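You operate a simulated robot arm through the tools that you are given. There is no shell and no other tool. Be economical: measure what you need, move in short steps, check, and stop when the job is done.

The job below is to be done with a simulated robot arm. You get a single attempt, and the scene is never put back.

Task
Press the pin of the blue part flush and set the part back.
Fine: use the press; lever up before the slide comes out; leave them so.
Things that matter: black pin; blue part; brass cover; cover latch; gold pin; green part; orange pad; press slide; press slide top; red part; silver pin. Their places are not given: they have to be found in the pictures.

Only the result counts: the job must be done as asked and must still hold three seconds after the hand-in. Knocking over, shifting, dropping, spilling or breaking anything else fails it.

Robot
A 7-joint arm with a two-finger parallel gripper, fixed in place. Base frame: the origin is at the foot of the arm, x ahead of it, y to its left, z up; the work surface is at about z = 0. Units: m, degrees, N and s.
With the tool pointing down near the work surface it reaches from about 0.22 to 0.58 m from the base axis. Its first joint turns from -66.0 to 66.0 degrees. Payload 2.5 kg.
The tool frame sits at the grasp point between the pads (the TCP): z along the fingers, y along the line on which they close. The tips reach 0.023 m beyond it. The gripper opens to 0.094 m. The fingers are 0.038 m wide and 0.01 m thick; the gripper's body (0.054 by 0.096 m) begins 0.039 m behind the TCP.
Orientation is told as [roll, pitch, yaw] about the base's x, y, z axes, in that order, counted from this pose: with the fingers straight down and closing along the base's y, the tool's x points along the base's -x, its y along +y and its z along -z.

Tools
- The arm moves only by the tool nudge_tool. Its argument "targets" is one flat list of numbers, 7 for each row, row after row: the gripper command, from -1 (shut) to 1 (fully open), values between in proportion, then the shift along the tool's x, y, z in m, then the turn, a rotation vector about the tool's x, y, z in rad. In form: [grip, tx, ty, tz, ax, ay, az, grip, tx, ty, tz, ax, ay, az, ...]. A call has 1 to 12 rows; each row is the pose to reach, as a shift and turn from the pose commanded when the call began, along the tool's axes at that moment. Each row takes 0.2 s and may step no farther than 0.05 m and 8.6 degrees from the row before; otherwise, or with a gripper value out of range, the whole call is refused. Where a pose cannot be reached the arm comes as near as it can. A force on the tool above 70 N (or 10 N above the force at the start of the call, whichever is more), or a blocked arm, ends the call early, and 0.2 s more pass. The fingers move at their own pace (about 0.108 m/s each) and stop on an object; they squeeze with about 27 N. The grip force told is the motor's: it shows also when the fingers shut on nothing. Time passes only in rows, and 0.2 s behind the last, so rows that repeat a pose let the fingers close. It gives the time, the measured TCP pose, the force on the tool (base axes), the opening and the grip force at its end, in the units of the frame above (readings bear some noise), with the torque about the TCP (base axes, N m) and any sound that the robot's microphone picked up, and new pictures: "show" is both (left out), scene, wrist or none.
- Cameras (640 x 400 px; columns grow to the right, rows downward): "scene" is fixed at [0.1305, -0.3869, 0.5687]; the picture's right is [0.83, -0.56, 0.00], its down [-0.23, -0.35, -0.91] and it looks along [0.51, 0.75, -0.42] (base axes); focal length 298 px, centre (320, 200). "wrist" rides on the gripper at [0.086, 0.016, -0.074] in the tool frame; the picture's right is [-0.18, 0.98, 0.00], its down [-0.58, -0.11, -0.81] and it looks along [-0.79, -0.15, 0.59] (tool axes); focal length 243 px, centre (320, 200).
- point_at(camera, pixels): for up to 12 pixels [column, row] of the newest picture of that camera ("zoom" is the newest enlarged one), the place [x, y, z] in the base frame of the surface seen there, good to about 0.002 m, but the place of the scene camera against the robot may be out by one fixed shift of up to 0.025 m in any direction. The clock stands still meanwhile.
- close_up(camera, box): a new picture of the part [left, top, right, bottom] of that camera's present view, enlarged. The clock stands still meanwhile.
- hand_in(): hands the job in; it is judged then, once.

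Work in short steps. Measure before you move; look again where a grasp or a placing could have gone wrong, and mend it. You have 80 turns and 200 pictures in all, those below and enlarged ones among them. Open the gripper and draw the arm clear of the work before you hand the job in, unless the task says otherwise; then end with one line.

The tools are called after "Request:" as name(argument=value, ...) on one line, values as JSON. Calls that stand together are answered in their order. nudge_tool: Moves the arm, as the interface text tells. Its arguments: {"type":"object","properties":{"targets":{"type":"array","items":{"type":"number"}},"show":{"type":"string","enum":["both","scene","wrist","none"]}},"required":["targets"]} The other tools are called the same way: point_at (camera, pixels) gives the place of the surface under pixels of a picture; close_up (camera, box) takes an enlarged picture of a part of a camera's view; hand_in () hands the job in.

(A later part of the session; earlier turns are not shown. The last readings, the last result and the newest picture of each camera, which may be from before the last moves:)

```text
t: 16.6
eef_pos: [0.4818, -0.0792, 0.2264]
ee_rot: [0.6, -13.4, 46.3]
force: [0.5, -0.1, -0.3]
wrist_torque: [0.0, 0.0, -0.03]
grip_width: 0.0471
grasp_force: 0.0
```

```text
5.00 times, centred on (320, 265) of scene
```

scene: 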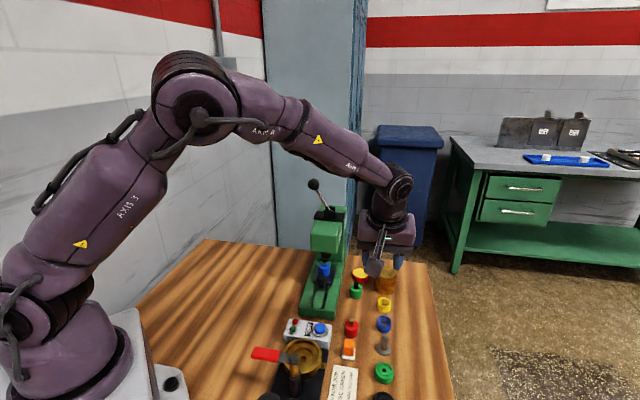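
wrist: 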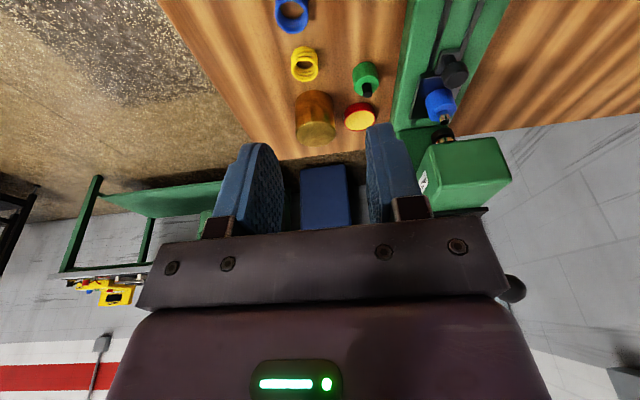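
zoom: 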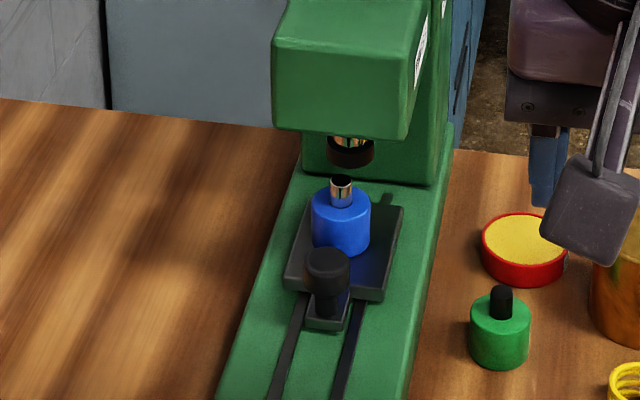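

Now it's clear: the slide is partway and the pin sits short of the ram. I measure pin, ram, knob and plate here.

Request:
point_at(camera="zoom", pixels=[[341, 180], [351, 158], [351, 145], [330, 155], [373, 155], [385, 296], [290, 285], [402, 210], [326, 256], [340, 225], [390, 195], [340, 60]])

Request:
close_up(camera="wrist", box=[380, 20, 520, 160])

Request:
point_at(camera="zoom", pixels=[[290, 460], [295, 525], [310, 495], [268, 380], [345, 215], [240, 250], [180, 370], [300, 560], [200, 270], [340, 330], [400, 600], [250, 400]])

```text
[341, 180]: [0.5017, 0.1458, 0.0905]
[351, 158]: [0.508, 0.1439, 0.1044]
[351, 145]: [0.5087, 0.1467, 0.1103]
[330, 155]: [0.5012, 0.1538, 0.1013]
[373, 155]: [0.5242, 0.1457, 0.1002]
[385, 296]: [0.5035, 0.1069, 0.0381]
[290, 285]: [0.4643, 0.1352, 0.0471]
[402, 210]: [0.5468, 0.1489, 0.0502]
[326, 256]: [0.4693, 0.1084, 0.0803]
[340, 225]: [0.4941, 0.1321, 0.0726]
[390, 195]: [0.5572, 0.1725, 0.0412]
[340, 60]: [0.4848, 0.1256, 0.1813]
```

```text
2.86 times, centred on (450, 90) of wrist
```

zoom: 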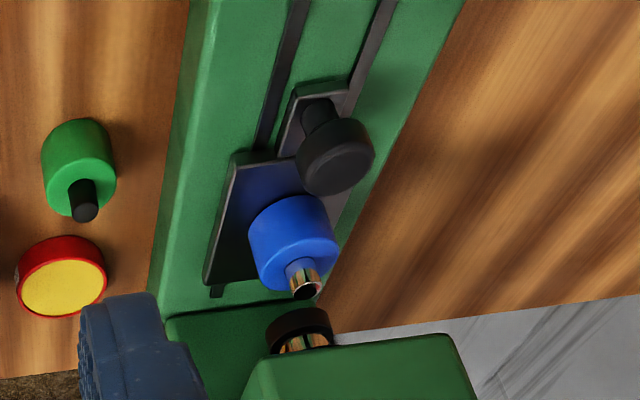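

```text
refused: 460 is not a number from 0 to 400
```

Ram and pin centres differ by about 1 cm along u. I measure the rail ends to see whether the slide should have travel left.

Request:
close_up(camera="scene", box=[280, 240, 370, 330])

Request:
point_at(camera="scene", pixels=[[309, 307], [323, 309], [310, 303], [323, 303]])

Request:
close_up(camera="scene", box=[295, 240, 350, 285])

```text
4.44 times, centred on (325, 285) of scene
```

zoom: 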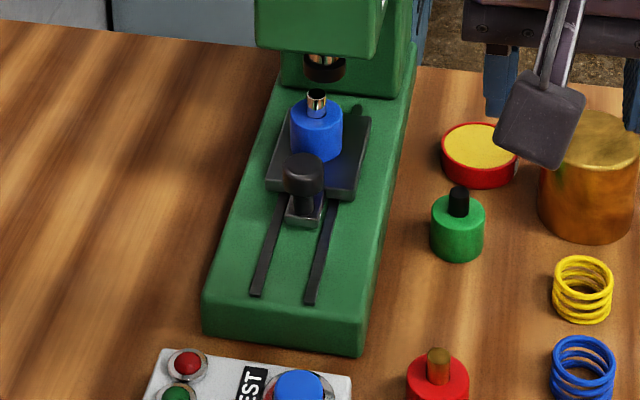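

```text
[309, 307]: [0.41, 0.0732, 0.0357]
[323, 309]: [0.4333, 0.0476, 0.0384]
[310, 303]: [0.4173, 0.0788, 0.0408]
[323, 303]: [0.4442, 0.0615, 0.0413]
```

```text
8.89 times, centred on (322, 262) of scene
```

zoom: 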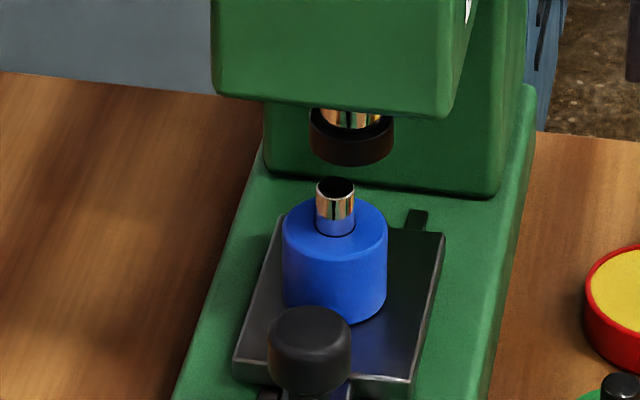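

The rails show about 0.02 of travel left and the ram sits about 0.01 further on, so the slide isn't home; the gripper was probably limiting it. I'll push the knob from behind with closed fingertips, which keeps the arm farther back, starting from a hover behind the knob.

Request:
nudge_tool(targets=[-1, -0.009, 0.045, 0.01, 0, 0, 0, -1, -0.018, 0.09, 0.03, 0, 0, 0, -1, -0.025, 0.13, 0.055, 0, 0, 0, -1, -0.0275, 0.1371, 0.1, 0, 0, 0, -1, -0.0275, 0.1371, 0.14, 0, 0, 0, -1, -0.0275, 0.1371, 0.1557, 0, 0, 0])

Request:
close_up(camera="wrist", box=[240, 100, 400, 230])

Request:
close_up(camera="scene", box=[270, 200, 370, 300])

```text
t: 18.0
eef_pos: [0.4216, 0.0618, 0.0784]
ee_rot: [0.5, -13.4, 46.2]
force: [-1.3, 0.1, 0.1]
wrist_torque: [-0.02, -0.05, -0.02]
grip_width: 0.0001
grasp_force: 27.0
```

scene: 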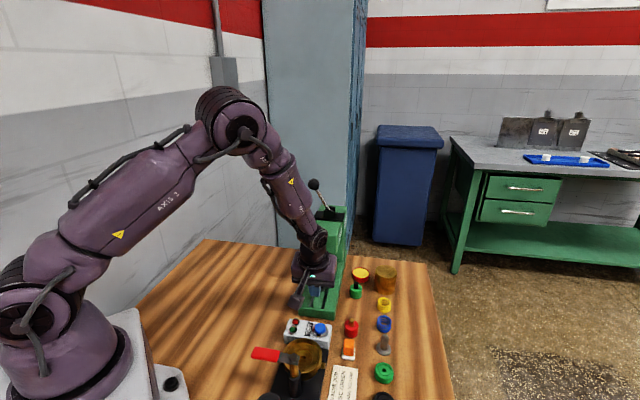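
wrist: 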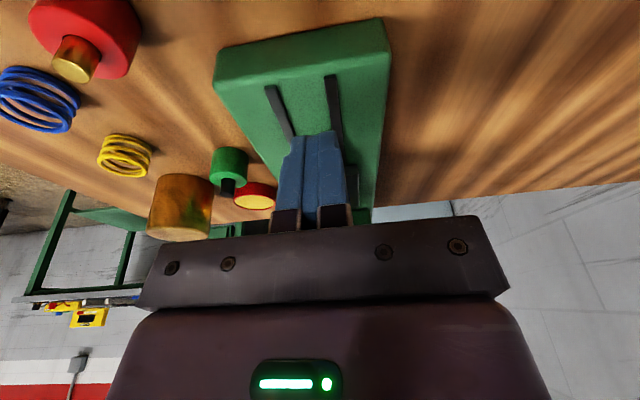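

```text
3.08 times, centred on (320, 165) of wrist
```

zoom: 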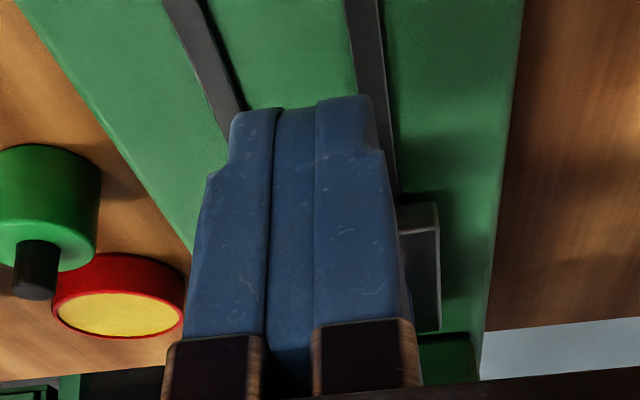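

```text
4.00 times, centred on (320, 250) of scene
```

zoom: 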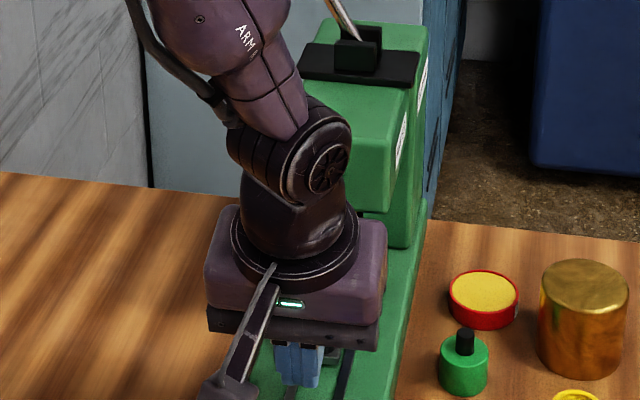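

The fingers are about 3 mm to the left of the knob line and ~12 mm behind it. I correct that and advance until contact.

Request:
nudge_tool(targets=[-1, 0, -0.003, 0, 0, 0, 0, -1, -0.0068, -0.0031, 0.0016, 0, 0, 0, -1, -0.0136, -0.0033, 0.0032, 0, 0, 0, -1, -0.0175, -0.0034, 0.0042, 0, 0, 0], show="scene")

```text
t: 19.0
eef_pos: [0.438, 0.0722, 0.0769]
ee_rot: [0.5, -13.2, 46.3]
force: [0.4, 0.7, -0.8]
wrist_torque: [0.02, -0.02, -0.02]
grip_width: 0.0
grasp_force: 26.9
```

scene: 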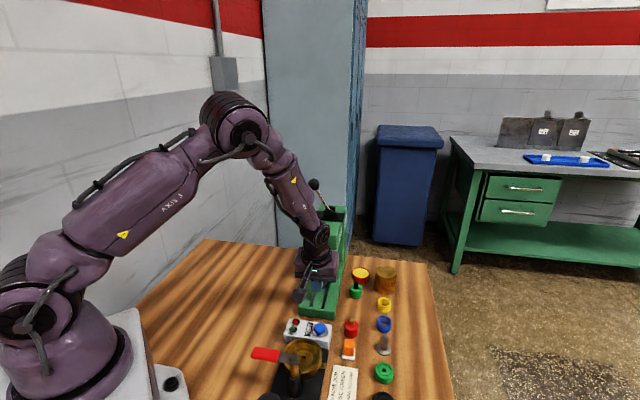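

There's no resisting force yet, so I continue in small steps.

Request:
nudge_tool(targets=[-1, -0.0039, 0, 0.0009, 0, 0, 0, -1, -0.0078, -0.0002, 0.0018, 0, 0, 0], show="none")

Request:
close_up(camera="scene", box=[280, 220, 360, 300])

Request:
close_up(camera="wrist", box=[240, 100, 400, 230])

```text
t: 19.6
eef_pos: [0.4408, 0.0784, 0.0785]
ee_rot: [0.7, -13.0, 46.1]
force: [-10.4, -7.4, 4.5]
wrist_torque: [-0.05, 0.12, 0.01]
grip_width: 0.0001
grasp_force: 27.2
```

```text
5.00 times, centred on (320, 260) of scene
```

zoom: 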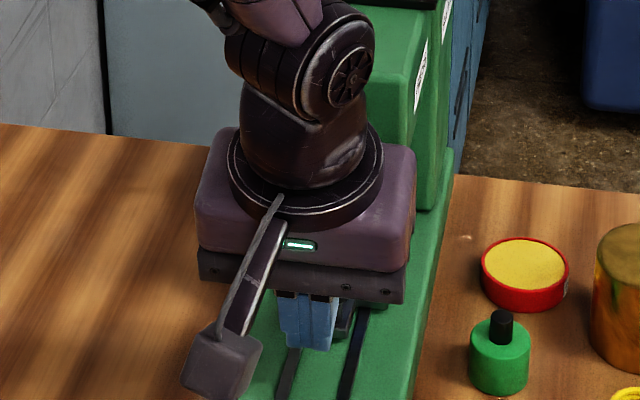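

```text
3.08 times, centred on (320, 165) of wrist
```

zoom: 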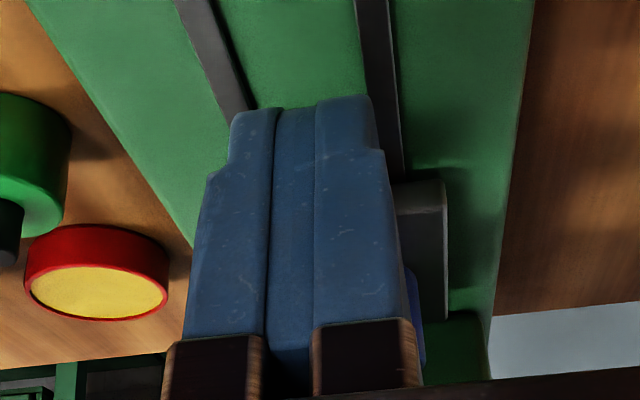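

It has light contact (13 N backwards, at the tips). I push a few more millimetres.

Request:
nudge_tool(targets=[-1, -0.0029, 0, 0.0007, 0, 0, 0, -1, -0.0058, -0.0002, 0.0014, 0, 0, 0, -1, -0.0087, -0.0003, 0.002, 0, 0, 0], show="none")

```text
t: 20.4
eef_pos: [0.4429, 0.0782, 0.0756]
ee_rot: [1.2, -11.7, 45.8]
force: [-48.5, -36.2, 21.1]
wrist_torque: [-0.36, 0.62, 0.1]
grip_width: 0.0
grasp_force: 27.5
```

It's a solid stop at 60 N with no advance. I back off and clear the view to see where the slide stands.

Request:
nudge_tool(targets=[-1, 0.015, 0, -0.004, 0, 0, 0, -1, 0.045, 0, -0.02, 0, 0, 0, -1, 0.05, -0.01, -0.065, 0, 0, 0, -1, 0.05, -0.05, -0.09, 0, 0, 0, -1, 0.05, -0.09, -0.1, 0, 0, 0, -1, 0.05, -0.13, -0.1, 0, 0, 0], show="none")

Request:
close_up(camera="scene", box=[295, 235, 350, 290])

Request:
point_at(camera="zoom", pixels=[[320, 200], [340, 200], [330, 170], [400, 250], [320, 300], [350, 150]])

```text
t: 21.8
eef_pos: [0.4926, -0.0583, 0.1648]
ee_rot: [0.6, -13.3, 46.2]
force: [-0.7, -0.1, 0.2]
wrist_torque: [-0.01, 0.04, 0.05]
grip_width: 0.0
grasp_force: 26.8
```

```text
7.27 times, centred on (322, 262) of scene
```

zoom: 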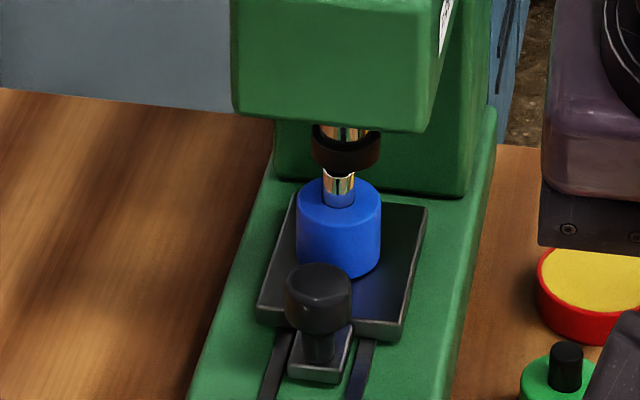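

```text
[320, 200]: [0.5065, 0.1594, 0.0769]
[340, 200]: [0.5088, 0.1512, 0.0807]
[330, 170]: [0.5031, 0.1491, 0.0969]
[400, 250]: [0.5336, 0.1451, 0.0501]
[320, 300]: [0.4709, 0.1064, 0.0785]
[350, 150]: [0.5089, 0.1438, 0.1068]
```

The slide has moved in further, and the rail's far end is now covered. I measure pin, ram and plate corner again.

Request:
point_at(camera="zoom", pixels=[[426, 209], [398, 335], [258, 308], [338, 190], [324, 186], [354, 186], [347, 160], [313, 152], [381, 152], [317, 268], [338, 235], [338, 204]])

Request:
close_up(camera="wrist", box=[370, 60, 530, 200])

```text
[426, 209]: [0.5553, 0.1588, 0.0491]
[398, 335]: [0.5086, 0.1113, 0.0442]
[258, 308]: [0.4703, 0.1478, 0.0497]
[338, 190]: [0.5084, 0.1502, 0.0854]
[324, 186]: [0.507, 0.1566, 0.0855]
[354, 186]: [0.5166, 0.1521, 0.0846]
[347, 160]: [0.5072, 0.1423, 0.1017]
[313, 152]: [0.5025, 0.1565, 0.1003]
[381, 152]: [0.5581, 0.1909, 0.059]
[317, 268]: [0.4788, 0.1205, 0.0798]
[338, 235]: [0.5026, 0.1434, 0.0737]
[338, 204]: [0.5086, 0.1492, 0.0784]
```

```text
2.86 times, centred on (450, 130) of wrist
```

zoom: 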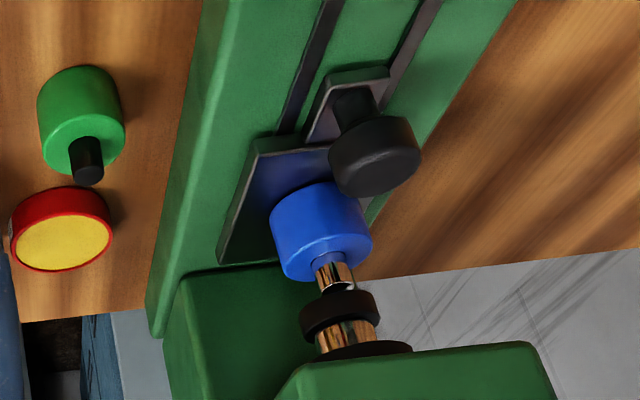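

The slide is fully home (total ≈0.101) with the pin under the ram. Next is the lever: I rise, remove the tilt, and turn the tool so that it closes along the press axis.

Request:
nudge_tool(targets=[-0.2, -0.009, 0, -0.037, 0, 0.116, 0, -0.2, -0.018, 0, -0.073, 0, 0.232, 0, -0.2, -0.027, 0, -0.11, 0, 0.232, 0, -0.2, -0.0348, 0, -0.146, 0, 0.232, 0], show="none")

Request:
nudge_tool(targets=[-0.2, 0, 0, 0, 0, 0, 0.144, -0.2, 0, 0, 0, 0, 0, 0.289, -0.2, 0, 0, 0, 0, 0, 0.433, -0.2, 0, 0, 0, 0, 0, 0.577, -0.2, 0, 0, 0, 0, 0, 0.722, -0.2, 0, 0, 0, 0, 0, 0.866, -0.2, 0, 0, 0, 0, 0, 1.01, -0.2, 0, 0, 0, 0, 0, 1.155, -0.2, 0, 0, 0, 0, 0, 1.299, -0.2, 0, 0, 0, 0, 0, 1.444, -0.2, 0, 0, 0, 0, 0, 1.588])

```text
t: 22.8
eef_pos: [0.4944, -0.0589, 0.3148]
ee_rot: [0.4, 0.0, 46.4]
force: [0.5, -0.3, 1.1]
wrist_torque: [-0.04, -0.01, 0.01]
grip_width: 0.0374
grasp_force: 0.2
```

```text
t: 25.2
eef_pos: [0.495, -0.057, 0.3125]
ee_rot: [0.0, 0.4, -44.8]
force: [-1.2, -0.2, 0.4]
wrist_torque: [-0.01, 0.01, 0.0]
grip_width: 0.0376
grasp_force: 0.0
```

scene: 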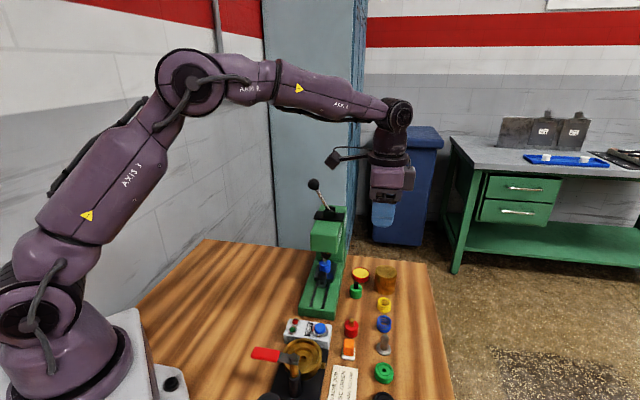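
wrist: 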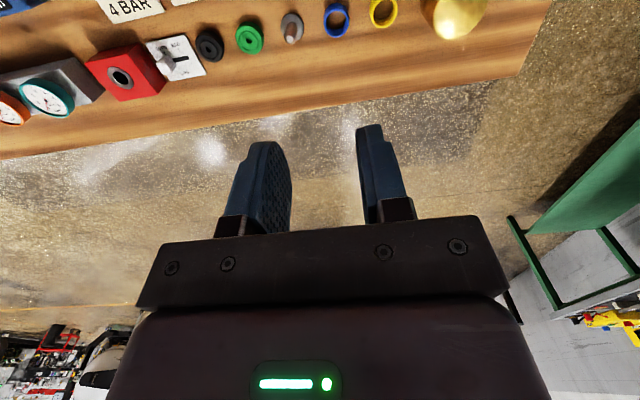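

Now I move above the ball (est. centre 0.509, 0.211, 0.272), keeping the fingertips higher than it.

Request:
nudge_tool(targets=[-0.02, 0, 0, -0.03, 0, 0, 0, -0.02, 0.022, 0.025, -0.05, 0, 0, 0, -0.02, 0.045, 0.05, -0.05, 0, 0, 0, -0.02, 0.067, 0.075, -0.05, 0, 0, 0, -0.02, 0.09, 0.1, -0.05, 0, 0, 0, -0.02, 0.112, 0.125, -0.05, 0, 0, 0, -0.02, 0.134, 0.15, -0.05, 0, 0, 0, -0.02, 0.157, 0.175, -0.05, 0, 0, 0, -0.02, 0.179, 0.199, -0.05, 0, 0, 0, -0.02, 0.179, 0.199, -0.05, 0, 0, 0])

Request:
close_up(camera="wrist", box=[220, 20, 420, 150])

```text
t: 27.4
eef_pos: [0.5087, 0.2115, 0.3654]
ee_rot: [0.1, 0.5, -44.6]
force: [0.0, 0.2, -0.9]
wrist_torque: [-0.02, 0.05, -0.03]
grip_width: 0.0462
grasp_force: 0.1
```

scene: 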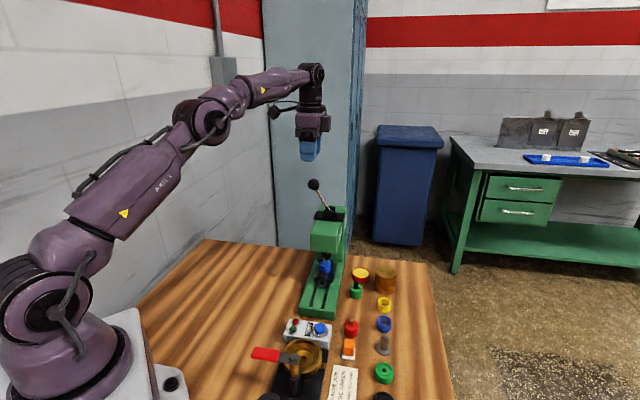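
wrist: 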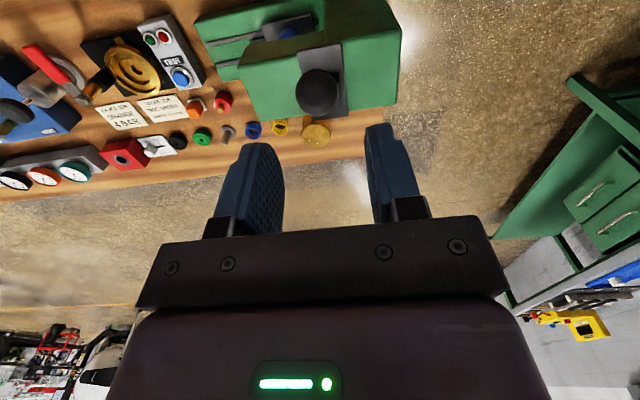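

```text
3.08 times, centred on (320, 85) of wrist
```

zoom: 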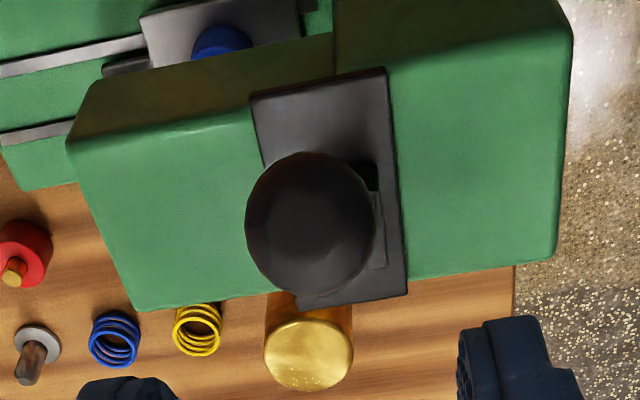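

The ball shows at about (317,93) in the wrist view. I measure its surface for the true centre.

Request:
point_at(camera="zoom", pixels=[[311, 224], [260, 224], [362, 224], [311, 170], [311, 275], [380, 210], [330, 120], [350, 295], [165, 250], [460, 200], [275, 260]])

```text
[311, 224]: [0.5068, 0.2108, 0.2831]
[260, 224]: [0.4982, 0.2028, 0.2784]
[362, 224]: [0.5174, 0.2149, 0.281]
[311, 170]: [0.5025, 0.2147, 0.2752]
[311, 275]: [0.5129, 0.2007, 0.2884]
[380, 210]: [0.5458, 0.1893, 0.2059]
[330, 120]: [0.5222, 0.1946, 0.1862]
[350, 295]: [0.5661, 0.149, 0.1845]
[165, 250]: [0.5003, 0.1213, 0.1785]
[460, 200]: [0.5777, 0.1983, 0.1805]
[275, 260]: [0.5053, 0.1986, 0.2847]
```

The ball's centre is ≈(0.511, 0.2045, 0.269), with the lever's hinge about 0.04 to the −v side at z≈0.195. I align and lower over the ball.

Request:
nudge_tool(targets=[-0.02, -0.0066, -0.0033, 0.03, 0, 0, 0, -0.02, -0.0066, -0.0033, 0.06, 0, 0, 0, -0.02, -0.0066, -0.0033, 0.094, 0, 0, 0])

Request:
close_up(camera="scene", box=[280, 130, 380, 230])

```text
t: 28.2
eef_pos: [0.5102, 0.2049, 0.2698]
ee_rot: [0.0, 0.4, -44.7]
force: [0.5, -0.8, 0.0]
wrist_torque: [0.0, 0.02, 0.0]
grip_width: 0.0463
grasp_force: 0.1
```

scene: 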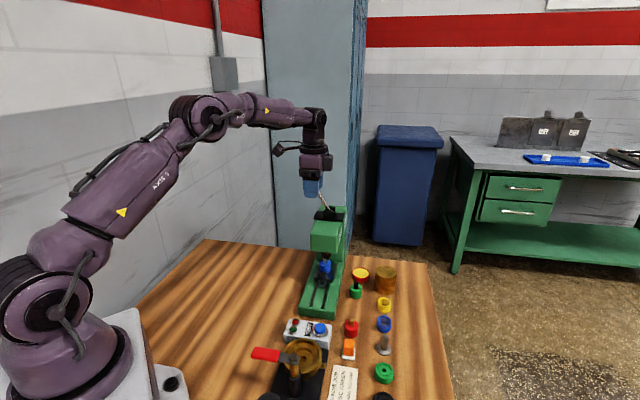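
wrist: 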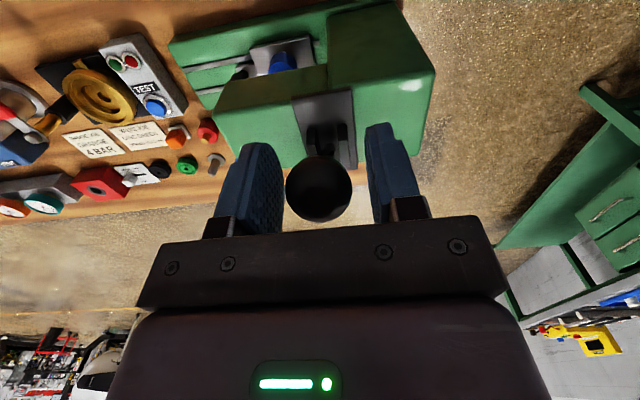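

```text
4.00 times, centred on (330, 180) of scene
```

zoom: 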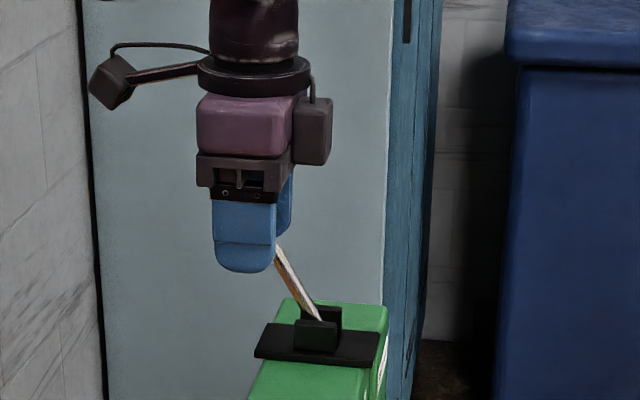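

The ball sits between the pads at (318,187). I close on it.

Request:
nudge_tool(targets=[-0.8, 0, 0, 0, 0, 0, 0, -0.8, 0, 0, 0, 0, 0, 0], show="none")

```text
t: 28.8
eef_pos: [0.5107, 0.2043, 0.2706]
ee_rot: [0.0, 0.5, -44.7]
force: [-7.9, -4.0, -0.5]
wrist_torque: [0.14, 0.04, 0.07]
grip_width: 0.0314
grasp_force: 45.3
```

It's gripped (ball 0.031). I start swinging the lever down along its arc toward +v, two small steps first to verify direction.

Request:
nudge_tool(targets=[-0.8, 0.0045, -0.001, 0.0026, 0, 0, 0, -0.8, 0.0087, -0.001, 0.0055, 0, 0, 0, -0.8, 0.0128, -0.001, 0.0087, 0, 0, 0, -0.8, 0.0166, -0.001, 0.0121, 0, 0, 0], show="scene")

```text
t: 29.8
eef_pos: [0.5032, 0.2133, 0.2631]
ee_rot: [1.1, -0.4, -44.9]
force: [37.5, -11.7, 30.2]
wrist_torque: [0.0, 0.09, 0.07]
grip_width: 0.0315
grasp_force: 45.0
```

scene: 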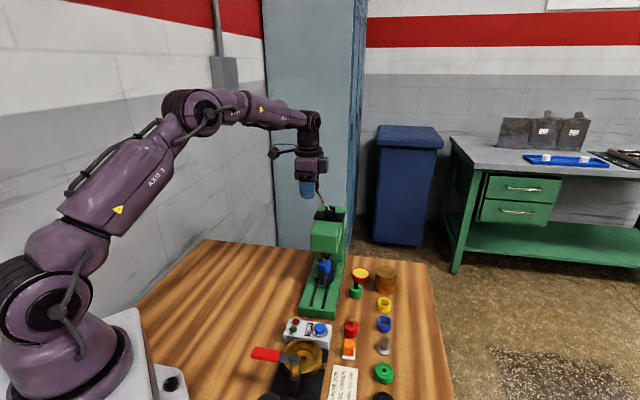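

The lever moves the right way with about 46 N of tangential resistance. I hold briefly to see whether it is friction or a spring load, nudging +u to relieve side force.

Request:
nudge_tool(targets=[-0.8, 0, 0.0015, 0, 0, 0, 0, -0.8, 0, 0.0015, 0, 0, 0, 0], show="none")

Request:
close_up(camera="scene", box=[280, 170, 380, 270])

```text
t: 30.4
eef_pos: [0.5031, 0.2122, 0.2625]
ee_rot: [0.6, -0.2, -45.0]
force: [23.1, -19.2, 32.5]
wrist_torque: [-0.07, -0.13, 0.11]
grip_width: 0.0317
grasp_force: 44.7
```

```text
4.00 times, centred on (330, 220) of scene
```

zoom: 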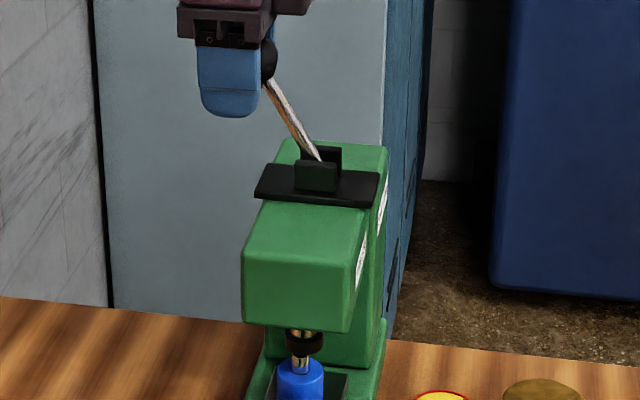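

The ball has slipped toward −v in the pads and the rod angle barely changed (≈32° from vertical before and after), so the lever may be at its stop on this side. I return and test gently the other way.

Request:
nudge_tool(targets=[-0.8, -0.0083, 0, -0.006, 0, 0, 0, -0.8, -0.0166, 0, -0.0121, 0, 0, 0, -0.8, -0.0212, 0, -0.0143, 0, 0, 0, -0.8, -0.0259, 0, -0.0165, 0, 0, 0], show="none")

Request:
close_up(camera="scene", box=[280, 170, 380, 270])

```text
t: 31.4
eef_pos: [0.5168, 0.1969, 0.2717]
ee_rot: [-0.3, 0.6, -44.7]
force: [-6.5, 1.1, -16.8]
wrist_torque: [0.64, 0.52, -0.12]
grip_width: 0.0312
grasp_force: 44.8
```

```text
4.00 times, centred on (330, 220) of scene
```

zoom: 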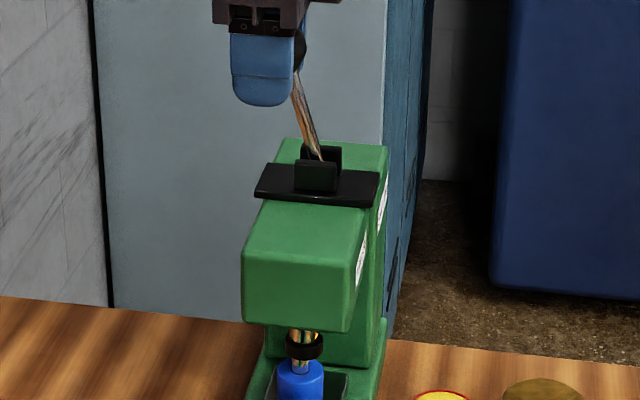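

It follows easily toward −v, so pressing means swinging it over to the right. The ball sits ~9 mm off-centre in the pads, so I open, recentre and check.

Request:
nudge_tool(targets=[-0.1, 0, 0, 0, 0, 0, 0, -0.02, 0, 0, 0, 0, 0, 0, -0.02, -0.009, 0, -0.003, 0, 0, 0], show="wrist")

Request:
close_up(camera="scene", box=[280, 170, 380, 270])

```text
t: 32.2
eef_pos: [0.5231, 0.1915, 0.2785]
ee_rot: [0.0, 0.5, -44.6]
force: [-0.8, 0.2, 0.3]
wrist_torque: [-0.04, 0.0, 0.02]
grip_width: 0.0462
grasp_force: 0.1
```

wrist: 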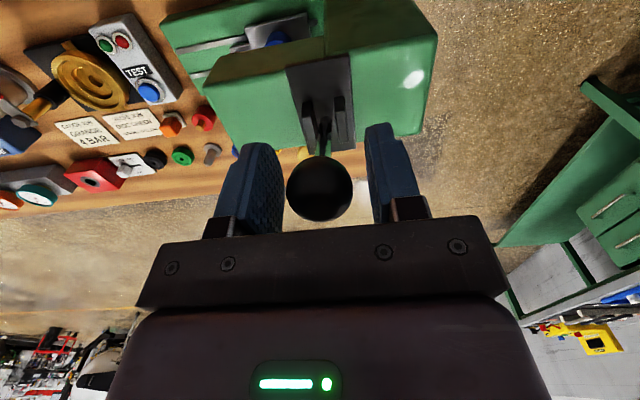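

```text
4.00 times, centred on (330, 220) of scene
```

zoom: 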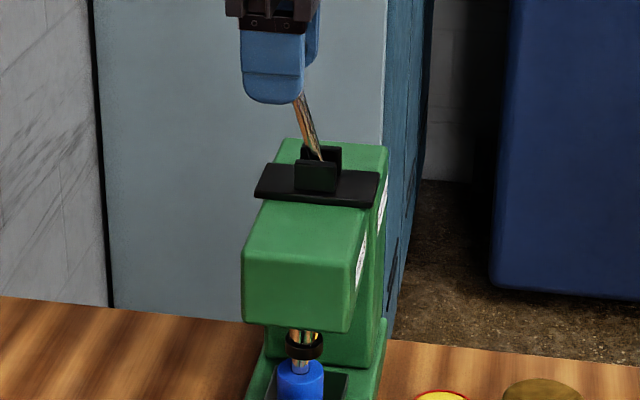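

The ball is centred again at (319,188), and the lever stayed put. I close and swing it through vertical toward −v.

Request:
nudge_tool(targets=[-0.8, 0, 0, 0, 0, 0, 0, -0.8, 0, 0, 0, 0, 0, 0, -0.8, -0.005, 0, -0.0012, 0, 0, 0, -0.8, -0.0101, 0, -0.0021, 0, 0, 0, -0.8, -0.016, 0, -0.0026, 0, 0, 0, -0.8, -0.0219, 0, -0.0029, 0, 0, 0, -0.8, -0.0278, 0, -0.0026, 0, 0, 0, -0.8, -0.0337, 0, -0.0021, 0, 0, 0], show="none")

Request:
close_up(camera="scene", box=[280, 170, 380, 270])

```text
t: 34.0
eef_pos: [0.5471, 0.1676, 0.2798]
ee_rot: [0.0, 0.6, -44.6]
force: [-17.2, 5.4, 7.3]
wrist_torque: [0.83, 0.83, -0.05]
grip_width: 0.0317
grasp_force: 44.4
```

```text
4.00 times, centred on (330, 220) of scene
```

zoom: 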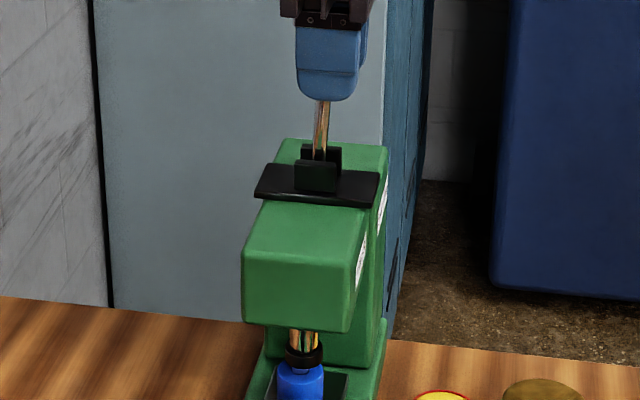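

The lever passes vertical, the ram is coming down on the pin, and the force is about 18 N. I continue along the arc.

Request:
nudge_tool(targets=[-0.8, -0.0058, 0, 0.001, 0, 0, 0, -0.8, -0.0115, 0, 0.0025, 0, 0, 0, -0.8, -0.0171, 0, 0.0043, 0, 0, 0, -0.8, -0.0226, 0, 0.0065, 0, 0, 0, -0.8, -0.0279, 0, 0.0091, 0, 0, 0, -0.8, -0.033, 0, 0.012, 0, 0, 0], show="none")

Request:
close_up(camera="scene", box=[280, 170, 380, 270])

```text
t: 35.4
eef_pos: [0.5718, 0.1425, 0.2677]
ee_rot: [0.2, 0.1, -44.9]
force: [0.0, -3.9, 10.7]
wrist_torque: [0.32, 0.28, 0.0]
grip_width: 0.0317
grasp_force: 44.8
```

```text
4.00 times, centred on (330, 220) of scene
```

zoom: 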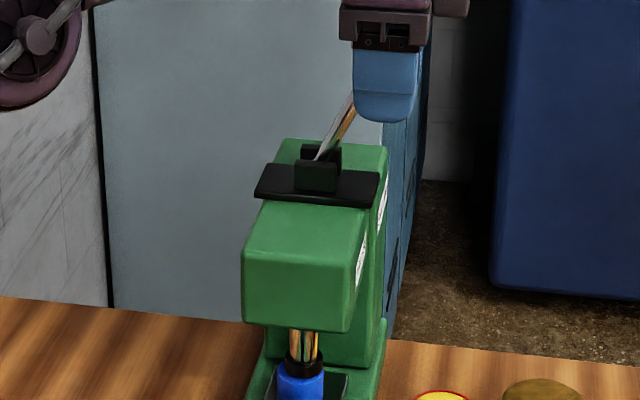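

The ram is near the part's top. I continue in small steps and watch for the force rise of bottoming out.

Request:
nudge_tool(targets=[-0.8, -0.0025, 0, 0.0016, 0, 0, 0, -0.8, -0.0049, 0, 0.0033, 0, 0, 0, -0.8, -0.0072, 0, 0.0051, 0, 0, 0, -0.8, -0.0095, 0, 0.007, 0, 0, 0], show="none")

Request:
close_up(camera="scene", box=[300, 240, 350, 290])

```text
t: 36.4
eef_pos: [0.575, 0.14, 0.2637]
ee_rot: [0.8, 0.3, -44.5]
force: [20.5, 13.0, 30.9]
wrist_torque: [0.78, 0.96, -0.19]
grip_width: 0.0314
grasp_force: 44.8
out of reach, approached as far as the arm can: row 4
```

```text
8.00 times, centred on (325, 265) of scene
```

zoom: 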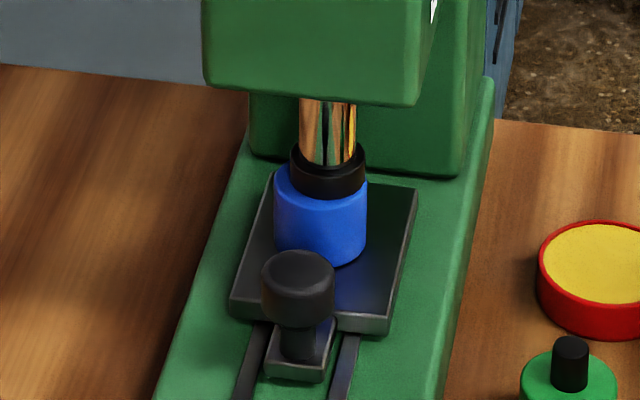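

The ram's collar looks seated on the part's top. I verify by heights and by the lever's posture.

Request:
point_at(camera="zoom", pixels=[[327, 190], [327, 195], [327, 203], [327, 212], [327, 175], [300, 196], [282, 180], [362, 182]])

Request:
close_up(camera="scene", box=[300, 150, 400, 230])

Request:
close_up(camera="wrist", box=[220, 0, 440, 230])

```text
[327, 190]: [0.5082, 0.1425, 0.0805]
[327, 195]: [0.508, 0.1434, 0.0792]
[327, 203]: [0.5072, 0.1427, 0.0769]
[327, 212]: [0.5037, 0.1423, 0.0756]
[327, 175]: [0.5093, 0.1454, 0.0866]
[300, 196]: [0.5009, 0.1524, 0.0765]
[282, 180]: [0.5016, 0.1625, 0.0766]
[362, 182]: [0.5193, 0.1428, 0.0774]
```

```text
5.00 times, centred on (350, 190) of scene
```

zoom: 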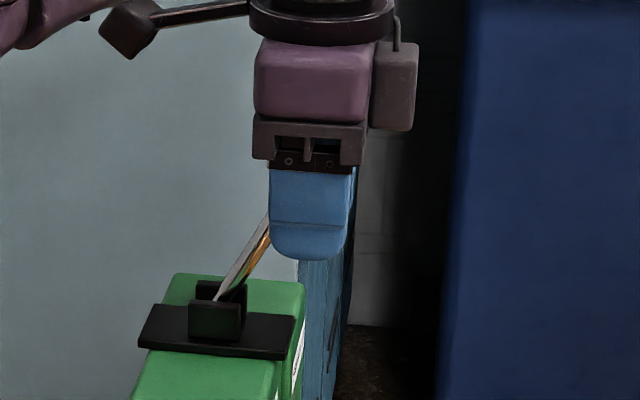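

```text
1.74 times, centred on (330, 115) of wrist
```

zoom: 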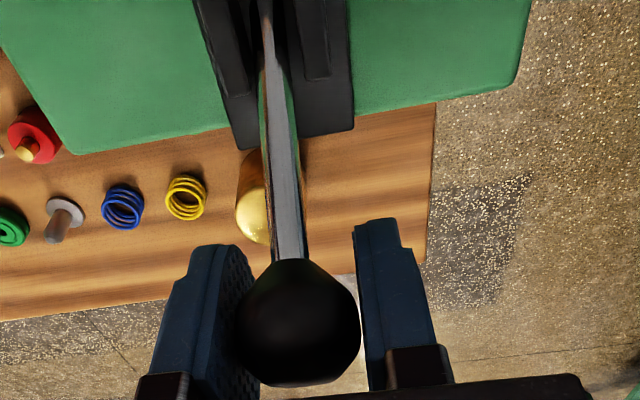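

The collar is within ~1 mm of the body top, and the ball is centred in the grip. I press further, mostly downward because the arm is near its reach limit, to make sure it bottoms.

Request:
nudge_tool(targets=[-0.8, -0.001, -0.002, 0.002, 0, 0, 0, -0.8, -0.002, -0.002, 0.004, 0, 0, 0, -0.8, -0.003, -0.002, 0.006, 0, 0, 0], show="none")

Request:
close_up(camera="scene", box=[300, 240, 350, 290])

Request:
close_up(camera="wrist", box=[220, 0, 440, 230])

```text
t: 37.2
eef_pos: [0.5763, 0.1379, 0.2614]
ee_rot: [1.5, 0.3, -44.3]
force: [25.9, 31.0, 38.1]
wrist_torque: [0.7, 0.96, -0.25]
grip_width: 0.0315
grasp_force: 45.0
```

```text
8.00 times, centred on (325, 265) of scene
```

zoom: 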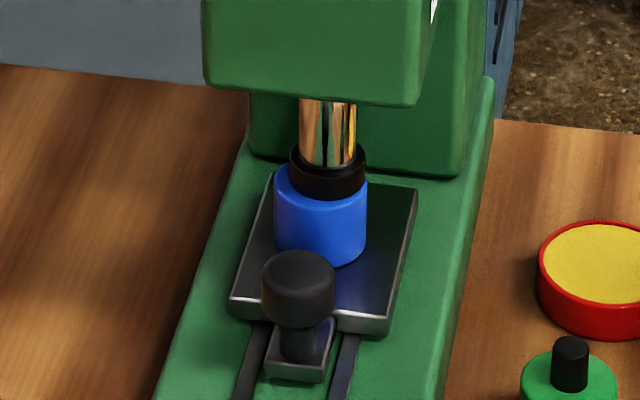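

```text
1.74 times, centred on (330, 115) of wrist
```

zoom: 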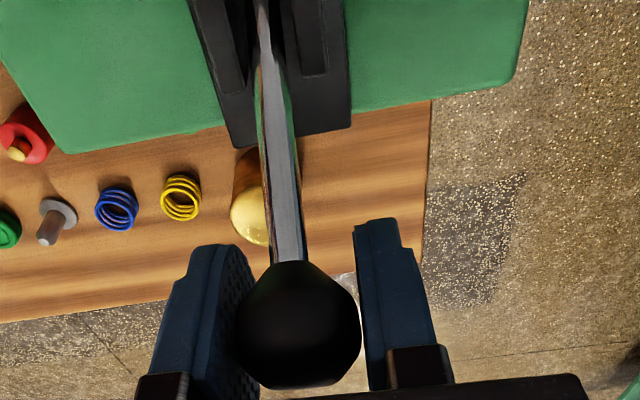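

The lever is now at about −38° with the collar on the part, and side force along u has built up. I relieve that (+u) and push a little more along the arc to confirm the stop.

Request:
nudge_tool(targets=[-0.8, 0, 0.002, 0, 0, 0, 0, -0.8, -0.002, 0.003, 0.002, 0, 0, 0, -0.8, -0.004, 0.003, 0.004, 0, 0, 0, -0.8, -0.005, 0.003, 0.006, 0, 0, 0], show="none")

Request:
close_up(camera="scene", box=[310, 250, 340, 280])

Request:
point_at(camera="zoom", pixels=[[330, 170], [330, 185], [330, 200], [330, 215], [330, 230], [330, 245], [270, 210], [390, 200]])

```text
t: 38.2
eef_pos: [0.5782, 0.1376, 0.2562]
ee_rot: [1.4, 0.2, -44.3]
force: [13.1, 31.6, 42.7]
wrist_torque: [-0.06, 0.33, -0.24]
grip_width: 0.0317
grasp_force: 45.1
out of reach, approached as far as the arm can: row 3, 4
```

```text
13.33 times, centred on (325, 265) of scene
```

zoom: 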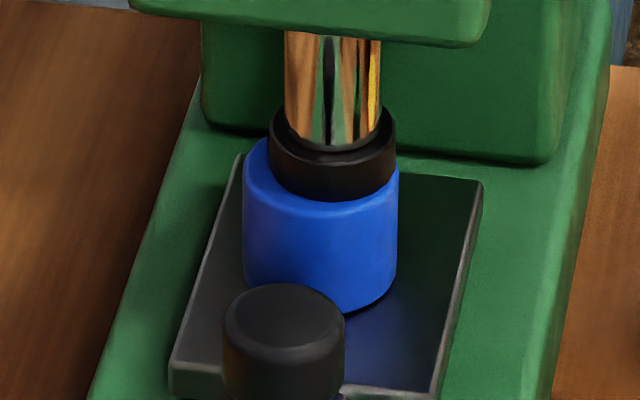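

```text
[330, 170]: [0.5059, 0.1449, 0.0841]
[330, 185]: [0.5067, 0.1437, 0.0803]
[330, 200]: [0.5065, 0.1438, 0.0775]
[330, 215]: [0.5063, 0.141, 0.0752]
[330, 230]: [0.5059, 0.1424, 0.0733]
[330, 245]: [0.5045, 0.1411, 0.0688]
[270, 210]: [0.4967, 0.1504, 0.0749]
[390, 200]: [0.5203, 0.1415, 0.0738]
```

The collar rests on the blue body with 37 N against the lever: the pin is pressed. Now I raise the lever back along its arc.

Request:
nudge_tool(targets=[-0.8, 0.006, 0.003, -0.008, 0, 0, 0, -0.8, 0.013, 0.003, -0.0135, 0, 0, 0, -0.8, 0.018, 0.003, -0.017, 0, 0, 0, -0.8, 0.0235, 0.003, -0.02, 0, 0, 0, -0.8, 0.029, 0.003, -0.022, 0, 0, 0, -0.8, 0.0345, 0.003, -0.0235, 0, 0, 0, -0.8, 0.04, 0.003, -0.025, 0, 0, 0, -0.8, 0.046, 0.003, -0.0262, 0, 0, 0, -0.8, 0.052, 0.003, -0.0267, 0, 0, 0, -0.8, 0.058, 0.003, -0.027, 0, 0, 0], show="wrist")

Request:
close_up(camera="scene", box=[280, 170, 380, 270])

```text
t: 40.4
eef_pos: [0.5416, 0.1738, 0.2732]
ee_rot: [0.5, 0.2, -44.7]
force: [41.7, 24.4, -23.3]
wrist_torque: [-1.09, -0.17, -0.3]
grip_width: 0.0318
grasp_force: 45.3
```

wrist: 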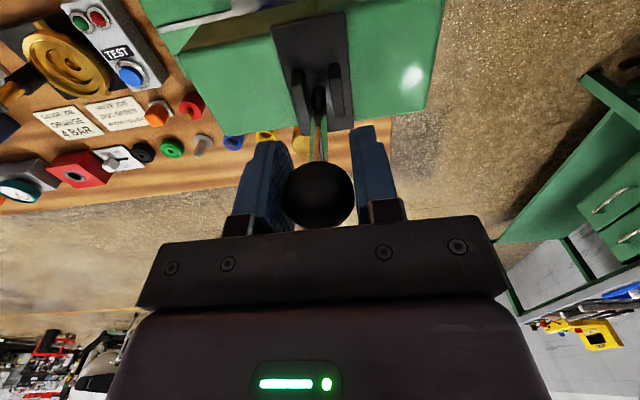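

```text
4.00 times, centred on (330, 220) of scene
```

zoom: 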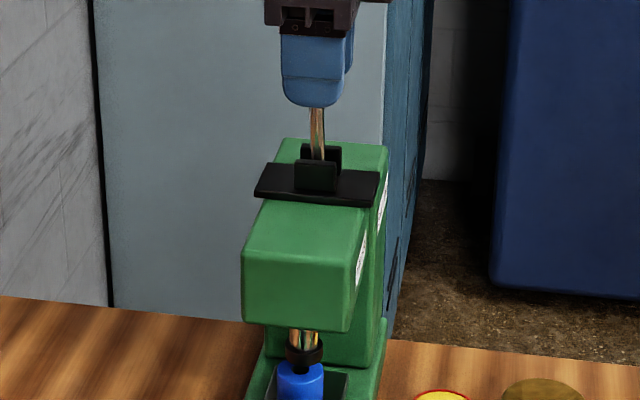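

The lever is vertical and the ram is up off the part, but side load has built up again. I open to reset the grip and check where the ball lies.

Request:
nudge_tool(targets=[-0.1, 0, 0, 0, 0, 0, 0, -0.02, 0, 0, 0, 0, 0, 0], show="wrist")

Request:
close_up(camera="scene", box=[280, 170, 380, 270])

```text
t: 41.0
eef_pos: [0.5375, 0.173, 0.2759]
ee_rot: [-0.1, 0.4, -44.7]
force: [-0.8, -0.2, -0.1]
wrist_torque: [0.02, 0.01, 0.0]
grip_width: 0.0463
grasp_force: 0.1
```

wrist: 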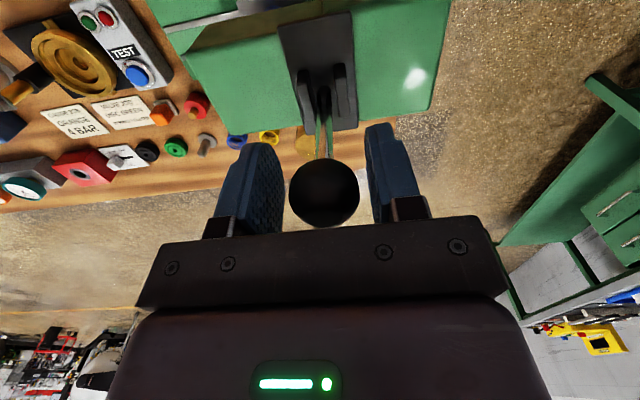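

```text
4.00 times, centred on (330, 220) of scene
```

zoom: 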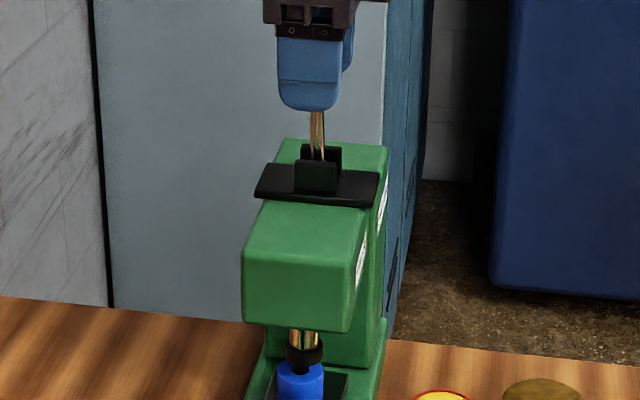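

The ball is ~2.5 mm to +u of centre (col 324). I shift, regrip, and swing on to the upper stop.

Request:
nudge_tool(targets=[-0.02, -0.003, 0.003, -0.003, 0, 0, 0, -0.8, -0.003, 0.003, -0.003, 0, 0, 0, -0.8, -0.003, 0.003, -0.003, 0, 0, 0, -0.8, 0.005, 0.003, -0.003, 0, 0, 0, -0.8, 0.0118, 0.003, -0.0022, 0, 0, 0, -0.8, 0.0175, 0.003, -0.001, 0, 0, 0, -0.8, 0.0233, 0.003, 0.0003, 0, 0, 0, -0.8, 0.029, 0.003, 0.0023, 0, 0, 0, -0.8, 0.0344, 0.003, 0.0043, 0, 0, 0, -0.8, 0.038, 0.003, 0.006, 0, 0, 0, -0.8, 0.0423, 0.003, 0.0083, 0, 0, 0], show="wrist")

Request:
close_up(camera="scene", box=[280, 170, 380, 270])

```text
t: 43.4
eef_pos: [0.5113, 0.2032, 0.2669]
ee_rot: [-0.2, 0.2, -44.8]
force: [-6.6, -25.0, 9.6]
wrist_torque: [-0.78, -0.9, 0.07]
grip_width: 0.0313
grasp_force: 44.6
```

wrist: 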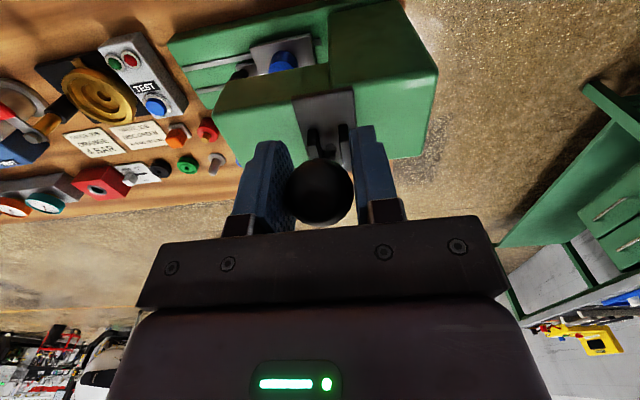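

```text
4.00 times, centred on (330, 220) of scene
```

zoom: 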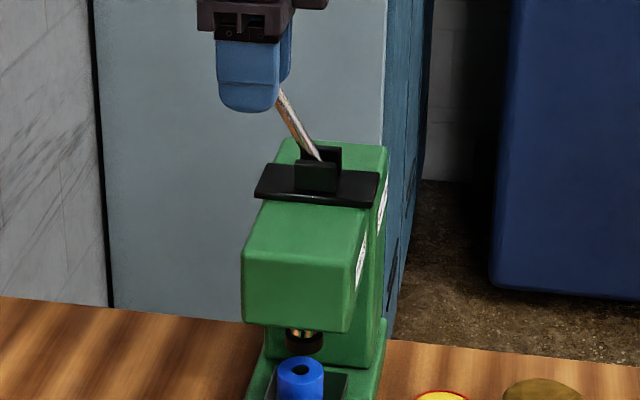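

The lever is back at its initial position and the pin is down. I push a touch further to the stop, release, and rise.

Request:
nudge_tool(targets=[-0.8, 0.003, 0, 0.0015, 0, 0, 0, -0.8, 0.005, 0, 0.003, 0, 0, 0, -0.8, 0.002, 0, 0.001, 0, 0, 0, -0.2, 0.002, 0, 0.001, 0, 0, 0, 0.1, 0.002, 0, 0.001, 0, 0, 0, 0.1, 0.002, 0, -0.04, 0, 0, 0, 0.1, 0.002, 0, -0.08, 0, 0, 0], show="scene")

Request:
close_up(camera="scene", box=[284, 165, 380, 225])

Request:
close_up(camera="scene", box=[300, 240, 350, 290])

```text
t: 45.0
eef_pos: [0.5085, 0.2076, 0.3474]
ee_rot: [-0.1, 0.5, -44.6]
force: [-0.3, 1.0, 0.1]
wrist_torque: [-0.01, -0.01, 0.01]
grip_width: 0.0516
grasp_force: 0.1
```

scene: 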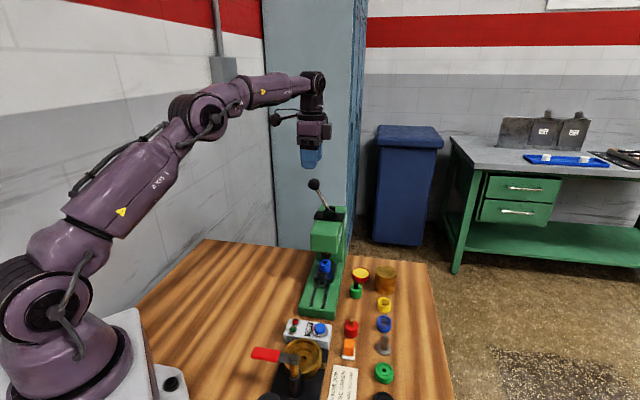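

```text
6.67 times, centred on (332, 195) of scene
```

zoom: 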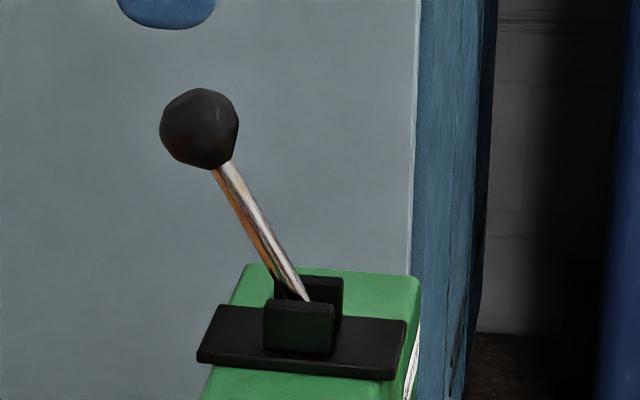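

```text
8.00 times, centred on (325, 265) of scene
```

zoom: 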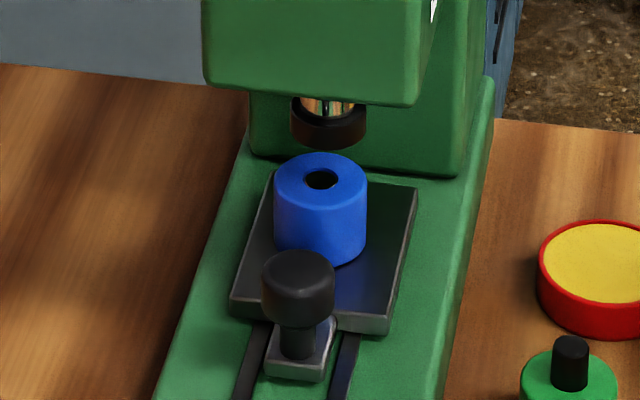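

The lever matches its starting pose and the pin is flush. I swing the arm back in front of the press and turn the tool back to close across the slide.

Request:
nudge_tool(targets=[0.0, -0.004, -0.0169, 0, 0, 0, -0.131, 0.0, -0.0079, -0.0338, 0, 0, 0, -0.262, 0.0, -0.0119, -0.0507, 0, 0, 0, -0.393, 0.0, -0.0158, -0.0676, 0, 0, 0, -0.524, 0.0, -0.0198, -0.0845, 0, 0, 0, -0.655, 0.0, -0.0237, -0.1014, 0, 0, 0, -0.786, 0.0, -0.0277, -0.1182, 0.008, 0, 0, -0.917, 0.0, -0.0316, -0.1351, 0.016, 0, 0, -1.048, 0.0, -0.0356, -0.152, 0.024, 0, 0, -1.179, 0.0, -0.0395, -0.1689, 0.032, 0, 0, -1.31, 0.0, -0.0435, -0.1858, 0.04, 0, 0, -1.441, 0.0, -0.0474, -0.2027, 0.047, 0, 0, -1.565], show="none")

Request:
close_up(camera="wrist", box=[240, 20, 440, 150])

```text
t: 47.6
eef_pos: [0.4001, 0.0293, 0.2982]
ee_rot: [0.6, 0.1, 45.2]
force: [0.2, -0.6, -0.1]
wrist_torque: [0.02, -0.03, -0.01]
grip_width: 0.0469
grasp_force: 0.0
```

```text
3.08 times, centred on (340, 85) of wrist
```

zoom: 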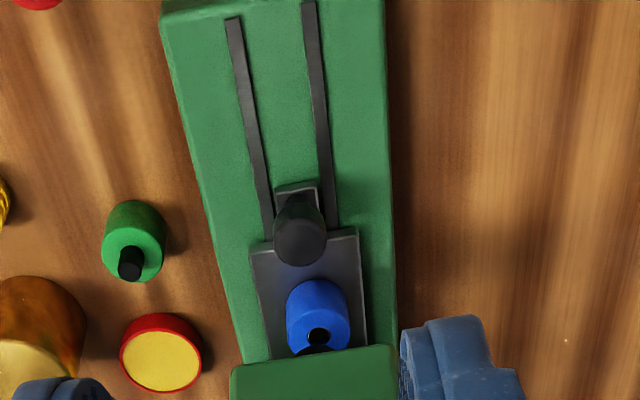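

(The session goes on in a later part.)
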